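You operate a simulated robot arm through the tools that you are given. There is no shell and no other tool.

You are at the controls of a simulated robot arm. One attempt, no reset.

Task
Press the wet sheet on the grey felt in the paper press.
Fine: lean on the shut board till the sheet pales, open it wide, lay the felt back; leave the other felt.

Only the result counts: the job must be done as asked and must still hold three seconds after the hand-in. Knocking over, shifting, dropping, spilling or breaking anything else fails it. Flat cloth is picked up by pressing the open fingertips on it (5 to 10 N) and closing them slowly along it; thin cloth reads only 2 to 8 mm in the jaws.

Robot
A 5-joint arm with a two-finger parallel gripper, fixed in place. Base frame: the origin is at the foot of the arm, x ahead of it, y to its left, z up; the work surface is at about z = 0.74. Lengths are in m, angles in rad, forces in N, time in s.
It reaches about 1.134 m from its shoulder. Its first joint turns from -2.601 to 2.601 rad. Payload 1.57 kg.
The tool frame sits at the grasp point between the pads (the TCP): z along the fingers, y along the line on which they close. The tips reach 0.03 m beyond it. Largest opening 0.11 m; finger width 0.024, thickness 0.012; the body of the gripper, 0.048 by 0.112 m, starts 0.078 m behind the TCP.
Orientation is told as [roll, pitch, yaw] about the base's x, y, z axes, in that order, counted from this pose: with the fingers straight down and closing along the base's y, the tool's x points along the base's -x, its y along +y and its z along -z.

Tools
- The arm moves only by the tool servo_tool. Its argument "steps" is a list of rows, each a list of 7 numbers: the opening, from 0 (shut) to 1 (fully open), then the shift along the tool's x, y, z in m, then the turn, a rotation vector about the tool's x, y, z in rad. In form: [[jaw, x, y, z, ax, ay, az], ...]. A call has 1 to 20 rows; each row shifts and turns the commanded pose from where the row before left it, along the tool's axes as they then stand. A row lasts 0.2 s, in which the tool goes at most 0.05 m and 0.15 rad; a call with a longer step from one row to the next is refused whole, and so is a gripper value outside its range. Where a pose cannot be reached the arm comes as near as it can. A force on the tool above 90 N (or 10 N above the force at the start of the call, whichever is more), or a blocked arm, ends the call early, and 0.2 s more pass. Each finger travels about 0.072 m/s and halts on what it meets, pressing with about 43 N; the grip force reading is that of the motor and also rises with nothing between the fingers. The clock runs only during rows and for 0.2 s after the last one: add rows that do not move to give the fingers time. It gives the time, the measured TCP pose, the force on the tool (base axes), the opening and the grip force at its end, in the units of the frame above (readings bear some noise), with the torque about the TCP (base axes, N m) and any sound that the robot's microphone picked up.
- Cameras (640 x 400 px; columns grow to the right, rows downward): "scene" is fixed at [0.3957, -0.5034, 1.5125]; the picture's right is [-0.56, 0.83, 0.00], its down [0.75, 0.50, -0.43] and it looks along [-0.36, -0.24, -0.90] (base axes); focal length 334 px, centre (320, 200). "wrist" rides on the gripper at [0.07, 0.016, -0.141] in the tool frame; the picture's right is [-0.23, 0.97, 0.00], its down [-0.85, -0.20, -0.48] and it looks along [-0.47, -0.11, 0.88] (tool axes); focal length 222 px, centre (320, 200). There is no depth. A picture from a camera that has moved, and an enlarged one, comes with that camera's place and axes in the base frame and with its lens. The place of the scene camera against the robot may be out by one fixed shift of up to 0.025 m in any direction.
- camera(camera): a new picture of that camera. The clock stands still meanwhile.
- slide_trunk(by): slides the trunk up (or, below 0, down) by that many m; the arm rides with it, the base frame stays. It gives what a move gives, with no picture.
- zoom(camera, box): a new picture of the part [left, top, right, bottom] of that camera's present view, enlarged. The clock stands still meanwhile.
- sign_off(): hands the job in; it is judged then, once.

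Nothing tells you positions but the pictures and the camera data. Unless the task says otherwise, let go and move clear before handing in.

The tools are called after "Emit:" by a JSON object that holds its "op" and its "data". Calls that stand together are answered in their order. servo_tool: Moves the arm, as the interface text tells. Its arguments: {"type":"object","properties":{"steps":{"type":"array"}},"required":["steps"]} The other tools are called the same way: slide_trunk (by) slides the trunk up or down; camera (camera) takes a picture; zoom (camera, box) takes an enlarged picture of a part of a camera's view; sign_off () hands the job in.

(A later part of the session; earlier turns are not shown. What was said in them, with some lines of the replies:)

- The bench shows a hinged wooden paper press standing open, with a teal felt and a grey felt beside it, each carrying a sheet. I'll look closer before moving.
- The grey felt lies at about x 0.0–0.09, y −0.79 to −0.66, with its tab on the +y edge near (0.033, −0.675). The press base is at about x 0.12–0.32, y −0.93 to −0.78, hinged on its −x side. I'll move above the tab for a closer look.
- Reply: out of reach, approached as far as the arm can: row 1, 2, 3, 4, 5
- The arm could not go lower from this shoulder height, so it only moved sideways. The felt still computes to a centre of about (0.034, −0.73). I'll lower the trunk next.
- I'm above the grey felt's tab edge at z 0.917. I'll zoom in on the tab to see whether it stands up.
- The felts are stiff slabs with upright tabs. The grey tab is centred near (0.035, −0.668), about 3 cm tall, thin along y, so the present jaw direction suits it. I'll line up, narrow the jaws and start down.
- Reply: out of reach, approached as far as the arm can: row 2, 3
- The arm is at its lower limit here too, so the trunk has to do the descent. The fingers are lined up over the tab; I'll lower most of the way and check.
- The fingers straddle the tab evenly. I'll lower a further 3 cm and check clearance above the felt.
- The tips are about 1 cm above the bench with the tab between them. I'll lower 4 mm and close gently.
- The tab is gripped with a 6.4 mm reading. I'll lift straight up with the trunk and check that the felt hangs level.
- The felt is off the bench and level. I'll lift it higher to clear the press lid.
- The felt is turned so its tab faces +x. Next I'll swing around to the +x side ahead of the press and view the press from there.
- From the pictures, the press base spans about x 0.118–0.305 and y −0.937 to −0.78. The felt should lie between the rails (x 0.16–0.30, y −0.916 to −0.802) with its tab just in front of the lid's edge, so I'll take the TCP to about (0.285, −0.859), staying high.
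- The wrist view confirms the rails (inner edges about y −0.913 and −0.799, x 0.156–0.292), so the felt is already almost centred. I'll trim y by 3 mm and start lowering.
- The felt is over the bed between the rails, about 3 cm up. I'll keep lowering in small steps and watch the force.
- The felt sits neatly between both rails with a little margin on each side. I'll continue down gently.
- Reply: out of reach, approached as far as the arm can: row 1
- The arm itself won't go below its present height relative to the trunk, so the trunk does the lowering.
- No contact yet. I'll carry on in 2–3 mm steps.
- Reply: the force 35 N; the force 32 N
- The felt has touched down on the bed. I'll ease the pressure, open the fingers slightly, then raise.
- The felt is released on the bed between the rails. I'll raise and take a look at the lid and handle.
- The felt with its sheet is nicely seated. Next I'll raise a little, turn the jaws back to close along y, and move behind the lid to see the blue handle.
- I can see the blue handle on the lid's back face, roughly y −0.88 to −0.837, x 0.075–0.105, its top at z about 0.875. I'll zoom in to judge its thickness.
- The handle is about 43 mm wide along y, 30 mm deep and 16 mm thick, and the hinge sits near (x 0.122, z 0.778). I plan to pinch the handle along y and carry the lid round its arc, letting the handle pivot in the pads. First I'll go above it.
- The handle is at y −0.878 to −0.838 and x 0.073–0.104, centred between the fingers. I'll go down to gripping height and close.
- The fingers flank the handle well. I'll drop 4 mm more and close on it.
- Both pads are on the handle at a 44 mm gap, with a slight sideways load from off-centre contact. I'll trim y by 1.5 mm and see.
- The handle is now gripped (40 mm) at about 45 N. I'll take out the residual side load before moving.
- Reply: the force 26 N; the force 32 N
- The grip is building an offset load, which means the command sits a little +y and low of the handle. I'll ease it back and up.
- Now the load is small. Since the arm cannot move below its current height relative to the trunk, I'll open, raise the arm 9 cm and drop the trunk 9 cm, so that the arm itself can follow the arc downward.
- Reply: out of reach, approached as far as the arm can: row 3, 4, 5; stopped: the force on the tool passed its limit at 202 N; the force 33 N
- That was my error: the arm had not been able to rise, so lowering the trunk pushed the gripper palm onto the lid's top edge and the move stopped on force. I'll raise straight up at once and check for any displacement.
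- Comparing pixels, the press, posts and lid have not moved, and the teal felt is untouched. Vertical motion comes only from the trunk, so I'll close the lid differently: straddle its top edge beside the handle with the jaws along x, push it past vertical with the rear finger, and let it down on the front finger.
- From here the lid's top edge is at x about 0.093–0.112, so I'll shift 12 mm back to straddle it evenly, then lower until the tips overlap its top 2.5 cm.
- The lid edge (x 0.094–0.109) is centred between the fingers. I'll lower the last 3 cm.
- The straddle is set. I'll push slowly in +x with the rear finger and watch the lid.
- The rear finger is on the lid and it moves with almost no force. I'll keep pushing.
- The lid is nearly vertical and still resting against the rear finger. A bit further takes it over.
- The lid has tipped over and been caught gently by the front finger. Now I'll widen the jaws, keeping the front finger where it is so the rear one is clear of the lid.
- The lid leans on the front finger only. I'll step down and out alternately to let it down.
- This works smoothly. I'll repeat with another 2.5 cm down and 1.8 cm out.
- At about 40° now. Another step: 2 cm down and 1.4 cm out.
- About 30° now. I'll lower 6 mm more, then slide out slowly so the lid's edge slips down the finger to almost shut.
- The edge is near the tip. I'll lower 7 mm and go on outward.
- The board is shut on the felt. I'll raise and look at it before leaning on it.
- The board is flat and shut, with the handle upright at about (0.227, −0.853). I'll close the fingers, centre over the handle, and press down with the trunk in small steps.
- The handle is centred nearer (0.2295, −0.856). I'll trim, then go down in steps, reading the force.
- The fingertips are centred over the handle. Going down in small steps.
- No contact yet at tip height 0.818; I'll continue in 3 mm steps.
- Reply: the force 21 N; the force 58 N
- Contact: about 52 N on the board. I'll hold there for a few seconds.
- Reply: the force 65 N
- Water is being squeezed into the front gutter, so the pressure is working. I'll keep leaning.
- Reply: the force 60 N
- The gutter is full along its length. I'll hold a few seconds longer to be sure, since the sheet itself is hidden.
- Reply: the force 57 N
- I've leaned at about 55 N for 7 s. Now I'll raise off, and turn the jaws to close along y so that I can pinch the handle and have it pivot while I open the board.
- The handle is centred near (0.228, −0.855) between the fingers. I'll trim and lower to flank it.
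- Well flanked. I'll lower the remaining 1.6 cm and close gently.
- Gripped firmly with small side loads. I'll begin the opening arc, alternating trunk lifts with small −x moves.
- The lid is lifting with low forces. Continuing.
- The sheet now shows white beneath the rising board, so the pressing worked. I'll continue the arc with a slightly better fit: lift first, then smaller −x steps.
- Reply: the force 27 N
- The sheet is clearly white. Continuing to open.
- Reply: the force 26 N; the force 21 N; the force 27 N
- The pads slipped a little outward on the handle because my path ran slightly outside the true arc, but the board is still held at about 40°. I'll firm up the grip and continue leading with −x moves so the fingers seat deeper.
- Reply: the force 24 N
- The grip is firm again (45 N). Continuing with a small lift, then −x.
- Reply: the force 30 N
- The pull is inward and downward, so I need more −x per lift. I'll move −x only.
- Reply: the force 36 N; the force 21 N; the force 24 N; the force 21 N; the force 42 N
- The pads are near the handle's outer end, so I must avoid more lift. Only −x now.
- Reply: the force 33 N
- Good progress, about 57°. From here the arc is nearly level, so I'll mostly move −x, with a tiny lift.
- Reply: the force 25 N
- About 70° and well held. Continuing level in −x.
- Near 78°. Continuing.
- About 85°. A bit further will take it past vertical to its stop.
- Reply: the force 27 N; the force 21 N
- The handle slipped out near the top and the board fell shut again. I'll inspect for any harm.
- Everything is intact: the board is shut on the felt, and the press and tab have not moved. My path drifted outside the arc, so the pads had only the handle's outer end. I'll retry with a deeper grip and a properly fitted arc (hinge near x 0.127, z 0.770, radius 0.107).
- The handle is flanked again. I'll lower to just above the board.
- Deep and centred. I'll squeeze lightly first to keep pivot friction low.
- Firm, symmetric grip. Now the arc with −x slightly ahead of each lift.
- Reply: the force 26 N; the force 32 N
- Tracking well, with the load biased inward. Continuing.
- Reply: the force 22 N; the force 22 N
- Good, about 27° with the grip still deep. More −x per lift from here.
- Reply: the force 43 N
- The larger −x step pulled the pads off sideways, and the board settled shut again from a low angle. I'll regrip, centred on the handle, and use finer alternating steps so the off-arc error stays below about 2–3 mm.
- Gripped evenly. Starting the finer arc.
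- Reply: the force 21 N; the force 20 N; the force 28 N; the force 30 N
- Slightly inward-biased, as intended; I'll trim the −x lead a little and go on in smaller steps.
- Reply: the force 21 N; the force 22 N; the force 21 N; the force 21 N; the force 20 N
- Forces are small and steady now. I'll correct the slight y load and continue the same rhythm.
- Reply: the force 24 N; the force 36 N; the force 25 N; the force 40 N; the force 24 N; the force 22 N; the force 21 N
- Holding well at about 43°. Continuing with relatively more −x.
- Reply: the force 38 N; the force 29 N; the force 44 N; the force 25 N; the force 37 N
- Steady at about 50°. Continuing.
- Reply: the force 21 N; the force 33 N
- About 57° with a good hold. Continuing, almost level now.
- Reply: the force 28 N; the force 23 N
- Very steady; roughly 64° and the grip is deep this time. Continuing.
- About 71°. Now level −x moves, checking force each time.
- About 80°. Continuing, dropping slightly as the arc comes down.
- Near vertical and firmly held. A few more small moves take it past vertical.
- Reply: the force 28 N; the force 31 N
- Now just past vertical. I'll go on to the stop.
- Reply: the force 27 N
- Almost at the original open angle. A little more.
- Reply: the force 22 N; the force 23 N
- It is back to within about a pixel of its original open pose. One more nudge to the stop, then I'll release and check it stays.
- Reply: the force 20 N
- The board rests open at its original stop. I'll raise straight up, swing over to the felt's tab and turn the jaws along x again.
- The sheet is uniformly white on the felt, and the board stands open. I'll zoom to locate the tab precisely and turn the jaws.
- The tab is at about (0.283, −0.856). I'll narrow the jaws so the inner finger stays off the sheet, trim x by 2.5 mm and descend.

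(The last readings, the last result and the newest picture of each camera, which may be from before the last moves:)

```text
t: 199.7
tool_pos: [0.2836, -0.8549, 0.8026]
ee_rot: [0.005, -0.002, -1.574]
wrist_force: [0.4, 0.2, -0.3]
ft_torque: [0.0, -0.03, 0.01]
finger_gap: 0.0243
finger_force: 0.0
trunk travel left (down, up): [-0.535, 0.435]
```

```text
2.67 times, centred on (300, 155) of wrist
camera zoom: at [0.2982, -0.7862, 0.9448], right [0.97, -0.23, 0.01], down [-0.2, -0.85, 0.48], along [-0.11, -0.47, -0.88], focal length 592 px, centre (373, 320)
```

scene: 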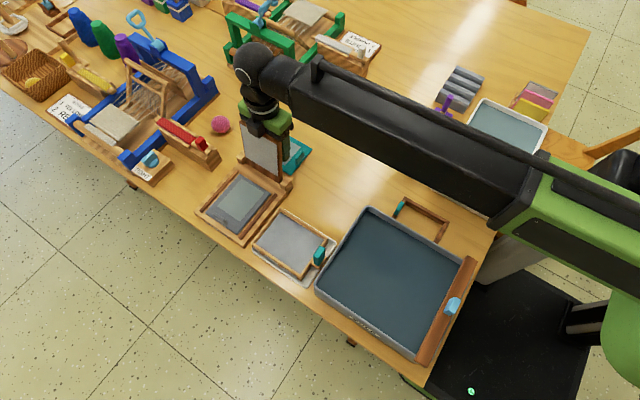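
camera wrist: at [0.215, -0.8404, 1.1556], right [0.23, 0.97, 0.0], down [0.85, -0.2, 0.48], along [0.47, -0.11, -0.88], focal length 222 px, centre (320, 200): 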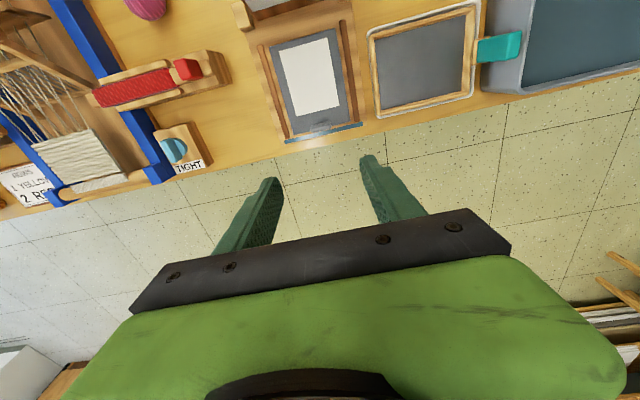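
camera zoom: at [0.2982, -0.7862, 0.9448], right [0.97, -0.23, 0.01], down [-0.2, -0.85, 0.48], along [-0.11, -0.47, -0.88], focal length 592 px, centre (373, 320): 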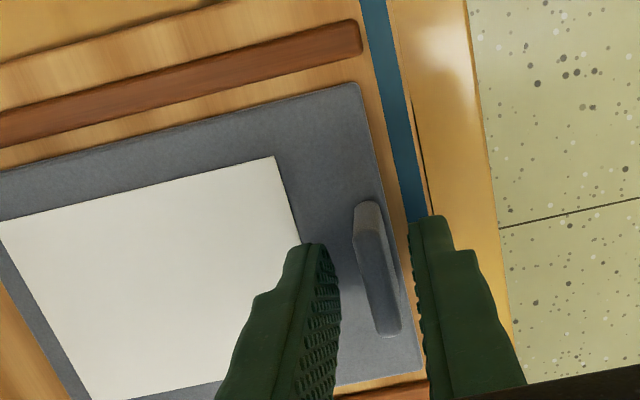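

Centred on the tab. Closing slowly.

Emit:
{"op": "servo_tool", "data": {"steps": [[0.15, 0, 0, 0, 0, 0, 0], [0.1, 0, 0, 0, 0, 0, 0], [0.05, 0, 0, 0, 0, 0, 0], [0, 0, 0, 0, 0, 0, 0], [0, 0, 0, 0, 0, 0, 0]]}}

Emit:
{"op": "slide_trunk", "data": {"by": 0.02}}

Emit:
{"op": "zoom", "data": {"camera": "wrist", "box": [150, 60, 390, 240]}}

Emit:
{"op": "zoom", "data": {"camera": "scene", "box": [180, 120, 300, 260]}}

```text
t: 200.9
tool_pos: [0.2845, -0.8555, 0.8026]
ee_rot: [0.005, -0.004, -1.577]
wrist_force: [-0.6, -0.3, 0.4]
ft_torque: [0.0, 0.17, 0.03]
finger_gap: 0.0068
finger_force: 26.5
trunk travel left (down, up): [-0.535, 0.435]
```

```text
t: 201.6
tool_pos: [0.284, -0.8553, 0.8225]
ee_rot: [0.004, -0.004, -1.574]
wrist_force: [0.2, 0.2, -1.7]
ft_torque: [0.0, 0.0, 0.02]
finger_gap: 0.0069
finger_force: 25.7
trunk travel left (down, up): [-0.555, 0.415]
```

```text
2.22 times, centred on (270, 150) of wrist
camera zoom: at [0.2982, -0.7863, 0.9648], right [0.97, -0.23, 0.01], down [-0.2, -0.85, 0.48], along [-0.11, -0.47, -0.88], focal length 494 px, centre (431, 311)
```

zoom: 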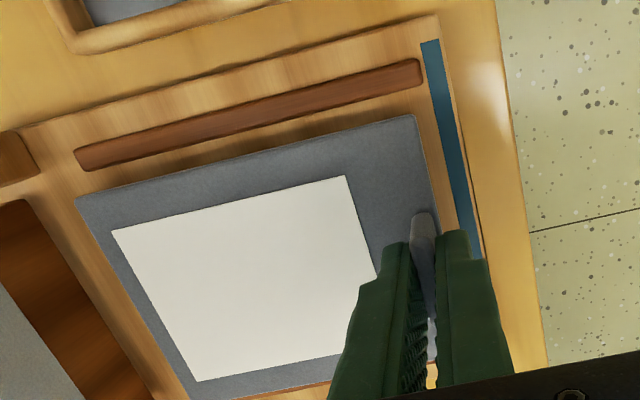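

```text
2.86 times, centred on (240, 190) of scene
camera zoom: at [0.3957, -0.5034, 1.5125], right [-0.56, 0.83, 0.0], down [0.75, 0.5, -0.43], along [-0.36, -0.24, -0.9], focal length 954 px, centre (549, 229)
```

zoom: 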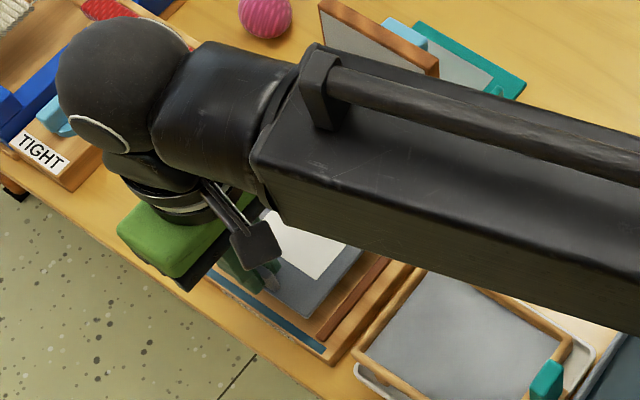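

The felt lifts level with its sheet. I'll raise it clear and retrace the path around to its original spot.

Emit:
{"op": "slide_trunk", "data": {"by": 0.15}}

Emit:
{"op": "servo_tool", "data": {"steps": [[0, 0.0374, 0, 0, 0, 0, 0], [0, 0.0374, 0, 0, 0, 0, 0], [0, 0.0374, 0, 0, 0, 0, 0], [0, 0.0374, 0, 0, 0, 0, 0], [0, 0.0374, 0, 0, 0, 0, 0], [0, 0, 0, 0, 0, 0, 0]]}}

Emit:
{"op": "servo_tool", "data": {"steps": [[0, 0, -0.041, 0, 0, 0, 0], [0, 0, -0.041, 0, 0, 0, 0], [0, 0, -0.041, 0, 0, 0, 0], [0, 0, -0.041, 0, 0, 0, 0], [0, 0, -0.041, 0, 0, 0, 0], [0, 0, -0.0425, 0, 0, 0, 0], [0, 0, 0, 0, 0, 0, 0]]}}

Emit:
{"op": "camera", "data": {"camera": "scene"}}

Emit:
{"op": "camera", "data": {"camera": "wrist"}}

```text
t: 203.3
tool_pos: [0.2838, -0.8564, 0.9729]
ee_rot: [0.006, -0.003, -1.573]
wrist_force: [0.5, 0.6, -0.4]
ft_torque: [0.02, -0.04, 0.04]
finger_gap: 0.0067
finger_force: 26.4
trunk travel left (down, up): [-0.705, 0.265]
```

```text
t: 204.8
tool_pos: [0.2847, -0.6694, 0.9717]
ee_rot: [0.004, -0.002, -1.572]
wrist_force: [-0.1, -0.6, 0.1]
ft_torque: [0.0, -0.02, 0.02]
finger_gap: 0.0068
finger_force: 26.3
trunk travel left (down, up): [-0.705, 0.265]
```

```text
t: 206.3
tool_pos: [0.0361, -0.6684, 0.9722]
ee_rot: [0.007, -0.003, -1.575]
wrist_force: [-0.4, 0.2, -0.3]
ft_torque: [0.0, 0.03, -0.01]
finger_gap: 0.0068
finger_force: 26.8
trunk travel left (down, up): [-0.705, 0.265]
```

```text
taken
```

scene: 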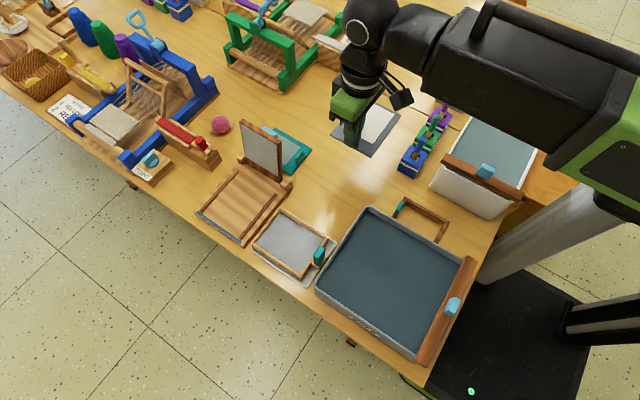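

```text
taken
camera wrist: at [0.0506, -0.5987, 1.1148], right [0.97, -0.23, 0.01], down [-0.2, -0.85, 0.48], along [-0.11, -0.47, -0.88], focal length 222 px, centre (320, 200)
```

wrist: 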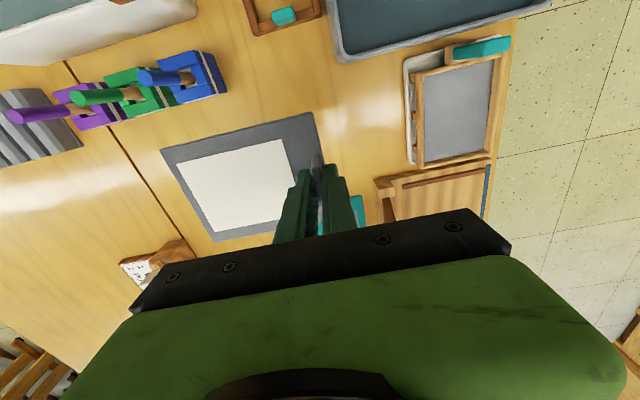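

The felt hangs level with the white sheet on it. I'll turn it back to its original orientation and check that the landing spot is clear.

Emit:
{"op": "servo_tool", "data": {"steps": [[0, 0, 0, 0, 0, 0, -0.1309], [0, 0, 0, 0, 0, 0, -0.1309], [0, 0, 0, 0, 0, 0, -0.1309], [0, 0, 0, 0, 0, 0, -0.1309], [0, 0, 0, 0, 0, 0, -0.1309], [0, 0, 0, 0, 0, 0, -0.1309], [0, 0, 0, 0, 0, 0, -0.1309], [0, 0, 0, 0, 0, 0, -0.1309], [0, 0, 0, 0, 0, 0, -0.1309], [0, 0, 0, 0, 0, 0, -0.1309], [0, 0, 0, 0, 0, 0, -0.1309], [0, 0, 0, 0, 0, 0, -0.1309], [0, 0, 0, 0, 0, 0, 0]]}}

Emit:
{"op": "slide_trunk", "data": {"by": -0.13}}

Emit:
{"op": "camera", "data": {"camera": "wrist"}}

Emit:
{"op": "zoom", "data": {"camera": "scene", "box": [260, 110, 380, 220]}}

```text
t: 209.2
tool_pos: [0.0372, -0.6686, 0.9722]
ee_rot: [-0.003, -0.005, -0.003]
wrist_force: [1.0, 0.1, -0.2]
ft_torque: [0.0, 0.01, 0.0]
finger_gap: 0.0068
finger_force: 26.2
trunk travel left (down, up): [-0.705, 0.265]
```

```text
t: 210.7
tool_pos: [0.0363, -0.6676, 0.8419]
ee_rot: [-0.002, -0.004, -0.005]
wrist_force: [-0.4, -0.5, -0.1]
ft_torque: [0.04, 0.0, 0.03]
finger_gap: 0.0071
finger_force: 26.3
trunk travel left (down, up): [-0.575, 0.395]
```

```text
taken
camera wrist: at [-0.0348, -0.6517, 0.9846], right [0.23, 0.97, 0.0], down [0.85, -0.2, 0.48], along [0.47, -0.11, -0.88], focal length 222 px, centre (320, 200)
```

wrist: 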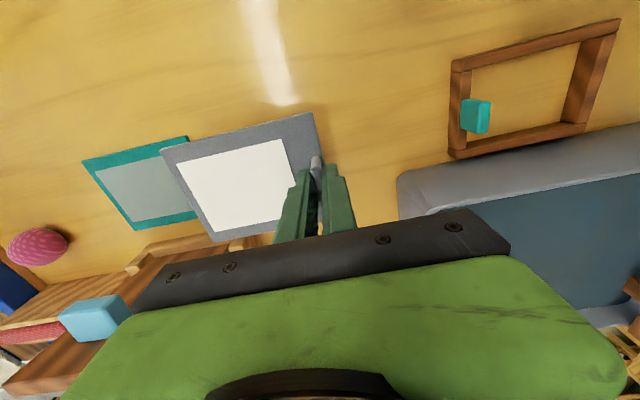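

```text
3.64 times, centred on (320, 165) of scene
camera zoom: at [0.3957, -0.5034, 1.5125], right [-0.56, 0.83, 0.0], down [0.75, 0.5, -0.43], along [-0.36, -0.24, -0.9], focal length 1214 px, centre (320, 327)
```

zoom: 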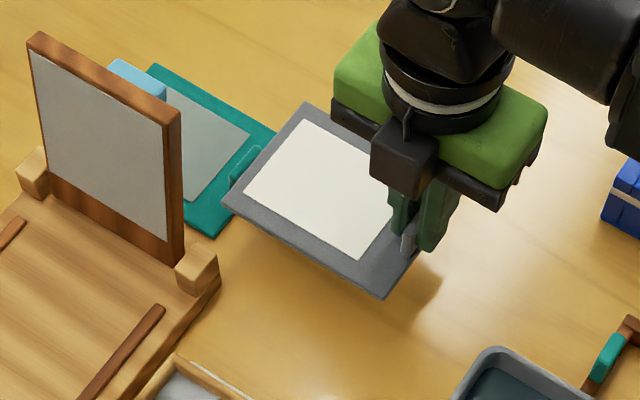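

Above its original place. Lowering gently to the bench.

Emit:
{"op": "slide_trunk", "data": {"by": -0.045}}

Emit:
{"op": "zoom", "data": {"camera": "scene", "box": [280, 140, 370, 210]}}

Emit:
{"op": "slide_trunk", "data": {"by": -0.008}}

Emit:
{"op": "slide_trunk", "data": {"by": -0.003}}

```text
t: 211.6
tool_pos: [0.0374, -0.6685, 0.797]
ee_rot: [-0.004, -0.004, -0.004]
wrist_force: [-0.1, -0.3, 0.0]
ft_torque: [0.04, -0.02, 0.0]
finger_gap: 0.0069
finger_force: 26.6
trunk travel left (down, up): [-0.53, 0.44]
```

```text
5.71 times, centred on (325, 175) of scene
camera zoom: at [0.3957, -0.5034, 1.5125], right [-0.56, 0.83, 0.0], down [0.75, 0.5, -0.43], along [-0.36, -0.24, -0.9], focal length 1908 px, centre (291, 343)
```

zoom: 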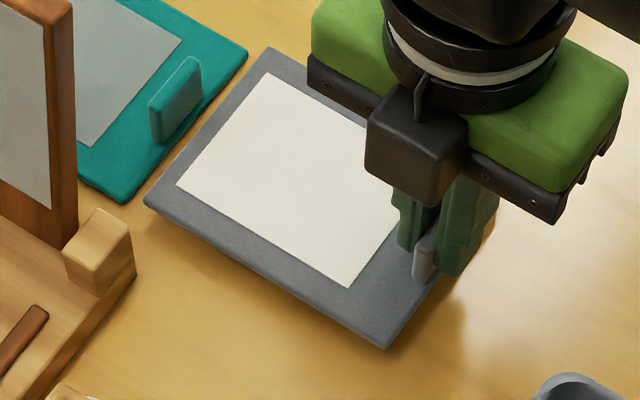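

```text
t: 212.2
tool_pos: [0.0365, -0.6689, 0.7891]
ee_rot: [-0.003, -0.005, -0.003]
wrist_force: [-0.8, -1.4, -0.4]
ft_torque: [0.02, 0.01, 0.0]
finger_gap: 0.007
finger_force: 26.4
trunk travel left (down, up): [-0.522, 0.448]
```

```text
t: 212.7
tool_pos: [0.0373, -0.6686, 0.7857]
ee_rot: [-0.003, -0.004, -0.002]
wrist_force: [1.1, 0.0, -0.4]
ft_torque: [0.05, 0.01, -0.02]
finger_gap: 0.0066
finger_force: 26.1
trunk travel left (down, up): [-0.519, 0.451]
```

Compared with the first picture the felt would land about 4 mm off, so I'll shift it (−2, +3) mm and then set it down.

Emit:
{"op": "servo_tool", "data": {"steps": [[0, 0.002, 0.003, 0, 0, 0, 0], [0, 0, 0, 0, 0, 0, 0]]}}

Emit:
{"op": "slide_trunk", "data": {"by": -0.002}}

Emit:
{"op": "slide_trunk", "data": {"by": -0.002}}

Emit:
{"op": "zoom", "data": {"camera": "scene", "box": [280, 140, 370, 210]}}

```text
t: 213.3
tool_pos: [0.0341, -0.6654, 0.7859]
ee_rot: [-0.002, -0.005, -0.004]
wrist_force: [0.2, 0.2, -0.4]
ft_torque: [0.04, -0.02, 0.02]
finger_gap: 0.0065
finger_force: 25.9
trunk travel left (down, up): [-0.519, 0.451]
```

```text
t: 213.8
tool_pos: [0.0344, -0.6651, 0.7843]
ee_rot: [-0.004, -0.005, -0.004]
wrist_force: [0.6, 0.3, -0.1]
ft_torque: [0.0, -0.02, -0.03]
finger_gap: 0.007
finger_force: 27.1
trunk travel left (down, up): [-0.517, 0.453]
```

```text
t: 214.3
tool_pos: [0.0355, -0.6648, 0.7824]
ee_rot: [-0.004, -0.006, -0.003]
wrist_force: [-0.5, 0.1, 1.2]
ft_torque: [0.05, 0.08, 0.03]
finger_gap: 0.0066
finger_force: 25.9
trunk travel left (down, up): [-0.515, 0.455]
```

```text
5.71 times, centred on (325, 175) of scene
camera zoom: at [0.3957, -0.5034, 1.5125], right [-0.56, 0.83, 0.0], down [0.75, 0.5, -0.43], along [-0.36, -0.24, -0.9], focal length 1908 px, centre (291, 343)
```

zoom: 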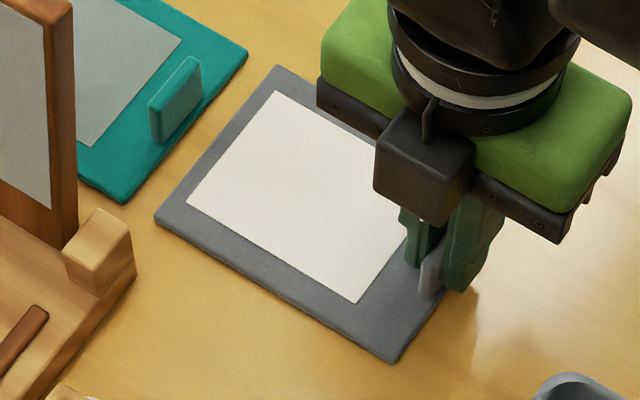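

The outline now matches the original within a pixel or two, and it is just touching. I'll settle it 1 mm and release.

Emit:
{"op": "slide_trunk", "data": {"by": -0.001}}

Emit:
{"op": "servo_tool", "data": {"steps": [[0.1, 0, 0, 0, 0, 0, 0], [0.18, 0, 0, 0, 0, 0, 0], [0.18, 0, 0, 0, 0, 0, 0]]}}

Emit:
{"op": "zoom", "data": {"camera": "wrist", "box": [200, 60, 400, 220]}}

Emit:
{"op": "zoom", "data": {"camera": "scene", "box": [280, 140, 370, 210]}}

```text
t: 214.8
tool_pos: [0.035, -0.6644, 0.782]
ee_rot: [-0.005, -0.007, -0.003]
wrist_force: [0.7, -3.6, 16.2]
ft_torque: [-0.01, 0.08, 0.01]
finger_gap: 0.0065
finger_force: 26.0
trunk travel left (down, up): [-0.514, 0.456]
```

```text
t: 215.7
tool_pos: [0.0348, -0.6634, 0.7807]
ee_rot: [-0.004, -0.006, -0.003]
wrist_force: [-0.2, 0.8, -0.2]
ft_torque: [0.03, 0.0, -0.04]
finger_gap: 0.0198
finger_force: 0.0
trunk travel left (down, up): [-0.514, 0.456]
```

```text
2.50 times, centred on (300, 140) of wrist
camera zoom: at [-0.0369, -0.6487, 0.9235], right [0.23, 0.97, 0.0], down [0.85, -0.2, 0.48], along [0.47, -0.11, -0.88], focal length 555 px, centre (370, 350)
```

zoom: 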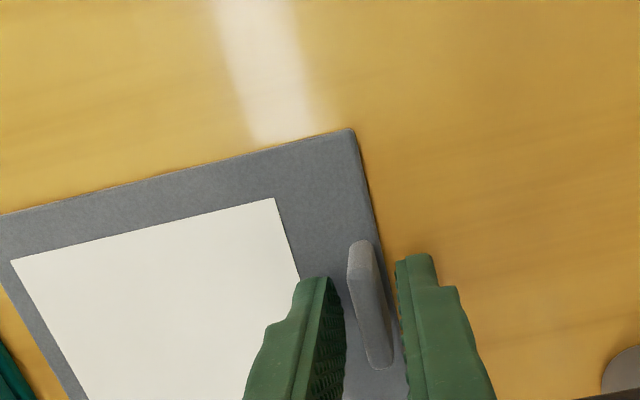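

```text
5.71 times, centred on (325, 175) of scene
camera zoom: at [0.3957, -0.5034, 1.5125], right [-0.56, 0.83, 0.0], down [0.75, 0.5, -0.43], along [-0.36, -0.24, -0.9], focal length 1908 px, centre (291, 343)
```

zoom: 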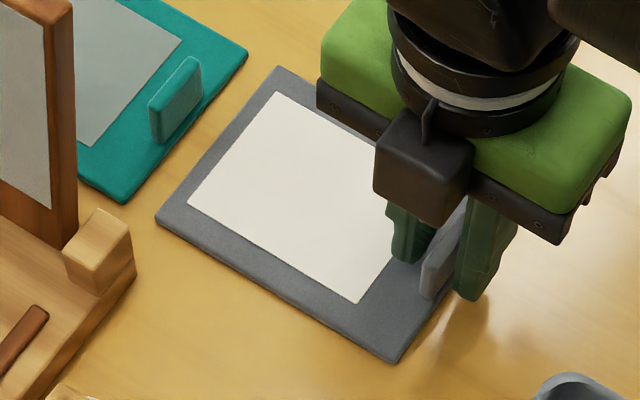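

The felt is released flat in its original place. I'll rise straight up and check the whole bench.

Emit:
{"op": "slide_trunk", "data": {"by": 0.25}}

Emit:
{"op": "servo_tool", "data": {"steps": [[0.18, 0, 0.04, 0, 0, 0, 0], [0.18, 0, 0.04, 0, 0, 0, 0], [0.18, 0, 0.04, 0, 0, 0, 0], [0.18, 0, 0, 0, 0, 0, 0]]}}

Emit:
{"op": "camera", "data": {"camera": "scene"}}

Emit:
{"op": "zoom", "data": {"camera": "scene", "box": [180, 100, 380, 260]}}

Emit:
{"op": "camera", "data": {"camera": "wrist"}}

```text
t: 218.2
tool_pos: [0.0349, -0.6651, 1.0313]
ee_rot: [-0.004, -0.005, -0.003]
wrist_force: [1.1, 0.3, -0.2]
ft_torque: [0.02, 0.0, 0.0]
finger_gap: 0.0196
finger_force: 0.1
trunk travel left (down, up): [-0.764, 0.206]
```

```text
t: 219.2
tool_pos: [0.0341, -0.5459, 1.0322]
ee_rot: [-0.003, -0.005, -0.004]
wrist_force: [1.2, 0.1, -0.9]
ft_torque: [-0.02, -0.01, 0.0]
finger_gap: 0.0199
finger_force: 0.0
trunk travel left (down, up): [-0.764, 0.206]
```

```text
taken
```

scene: 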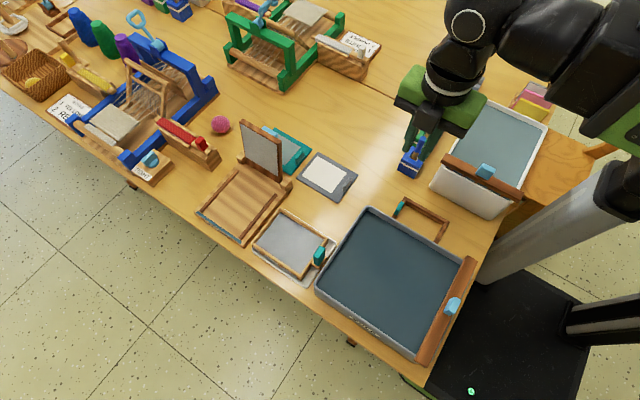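

```text
2.50 times, centred on (280, 180) of scene
camera zoom: at [0.3957, -0.5034, 1.5125], right [-0.56, 0.83, 0.0], down [0.75, 0.5, -0.43], along [-0.36, -0.24, -0.9], focal length 835 px, centre (420, 250)
```

zoom: 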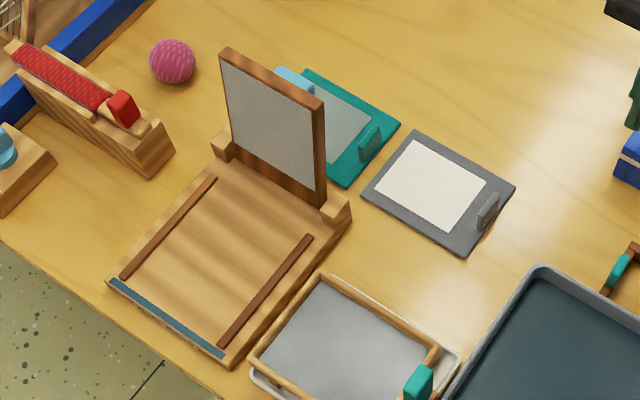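

```text
taken
camera wrist: at [-0.0375, -0.5294, 1.1735], right [0.23, 0.97, 0.0], down [0.85, -0.2, 0.48], along [0.47, -0.11, -0.88], focal length 222 px, centre (320, 200)
```

wrist: 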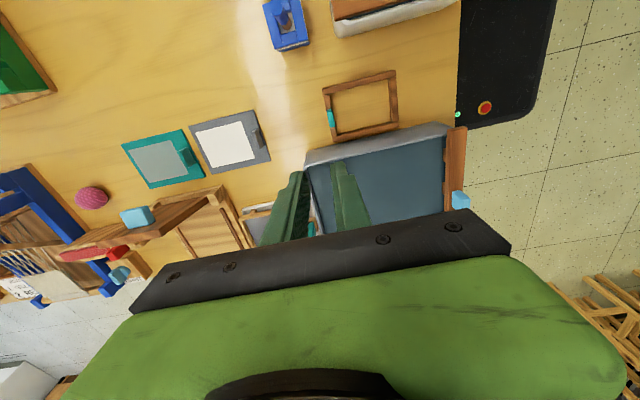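

The press stands open exactly as at the start. The grey felt is back in its original place with its sheet pressed white, the teal felt and everything else are unmoved, and the arm is clear. I'm handing in.

Emit:
{"op": "sign_off", "data": {}}

```text
The job is handed in.
```

The wet sheet on the grey felt is pressed. It came out uniformly white, and the felt is back in its original spot to within a couple of pixels in the scene camera. The press board stands open at its original angle, and the teal felt and everything else on the bench look unmoved. I have handed the job in but have seen no verdict.

I leaned on the shut board at about 55 N for 7 seconds, and water ran into the press's front gutter.

Three things went wrong along the way, with no visible damage in the pictures:
- **Palm strike:** before closing the board, I lowered the trunk when the arm had not risen as planned. The gripper's palm hit the lid's top edge, and the move stopped at 202 N.
- **Board fell shut twice:** while I was opening it, the handle slipped from the grip once near vertical and once at about 30°, and the board dropped back onto the felt. The third try opened it fully.
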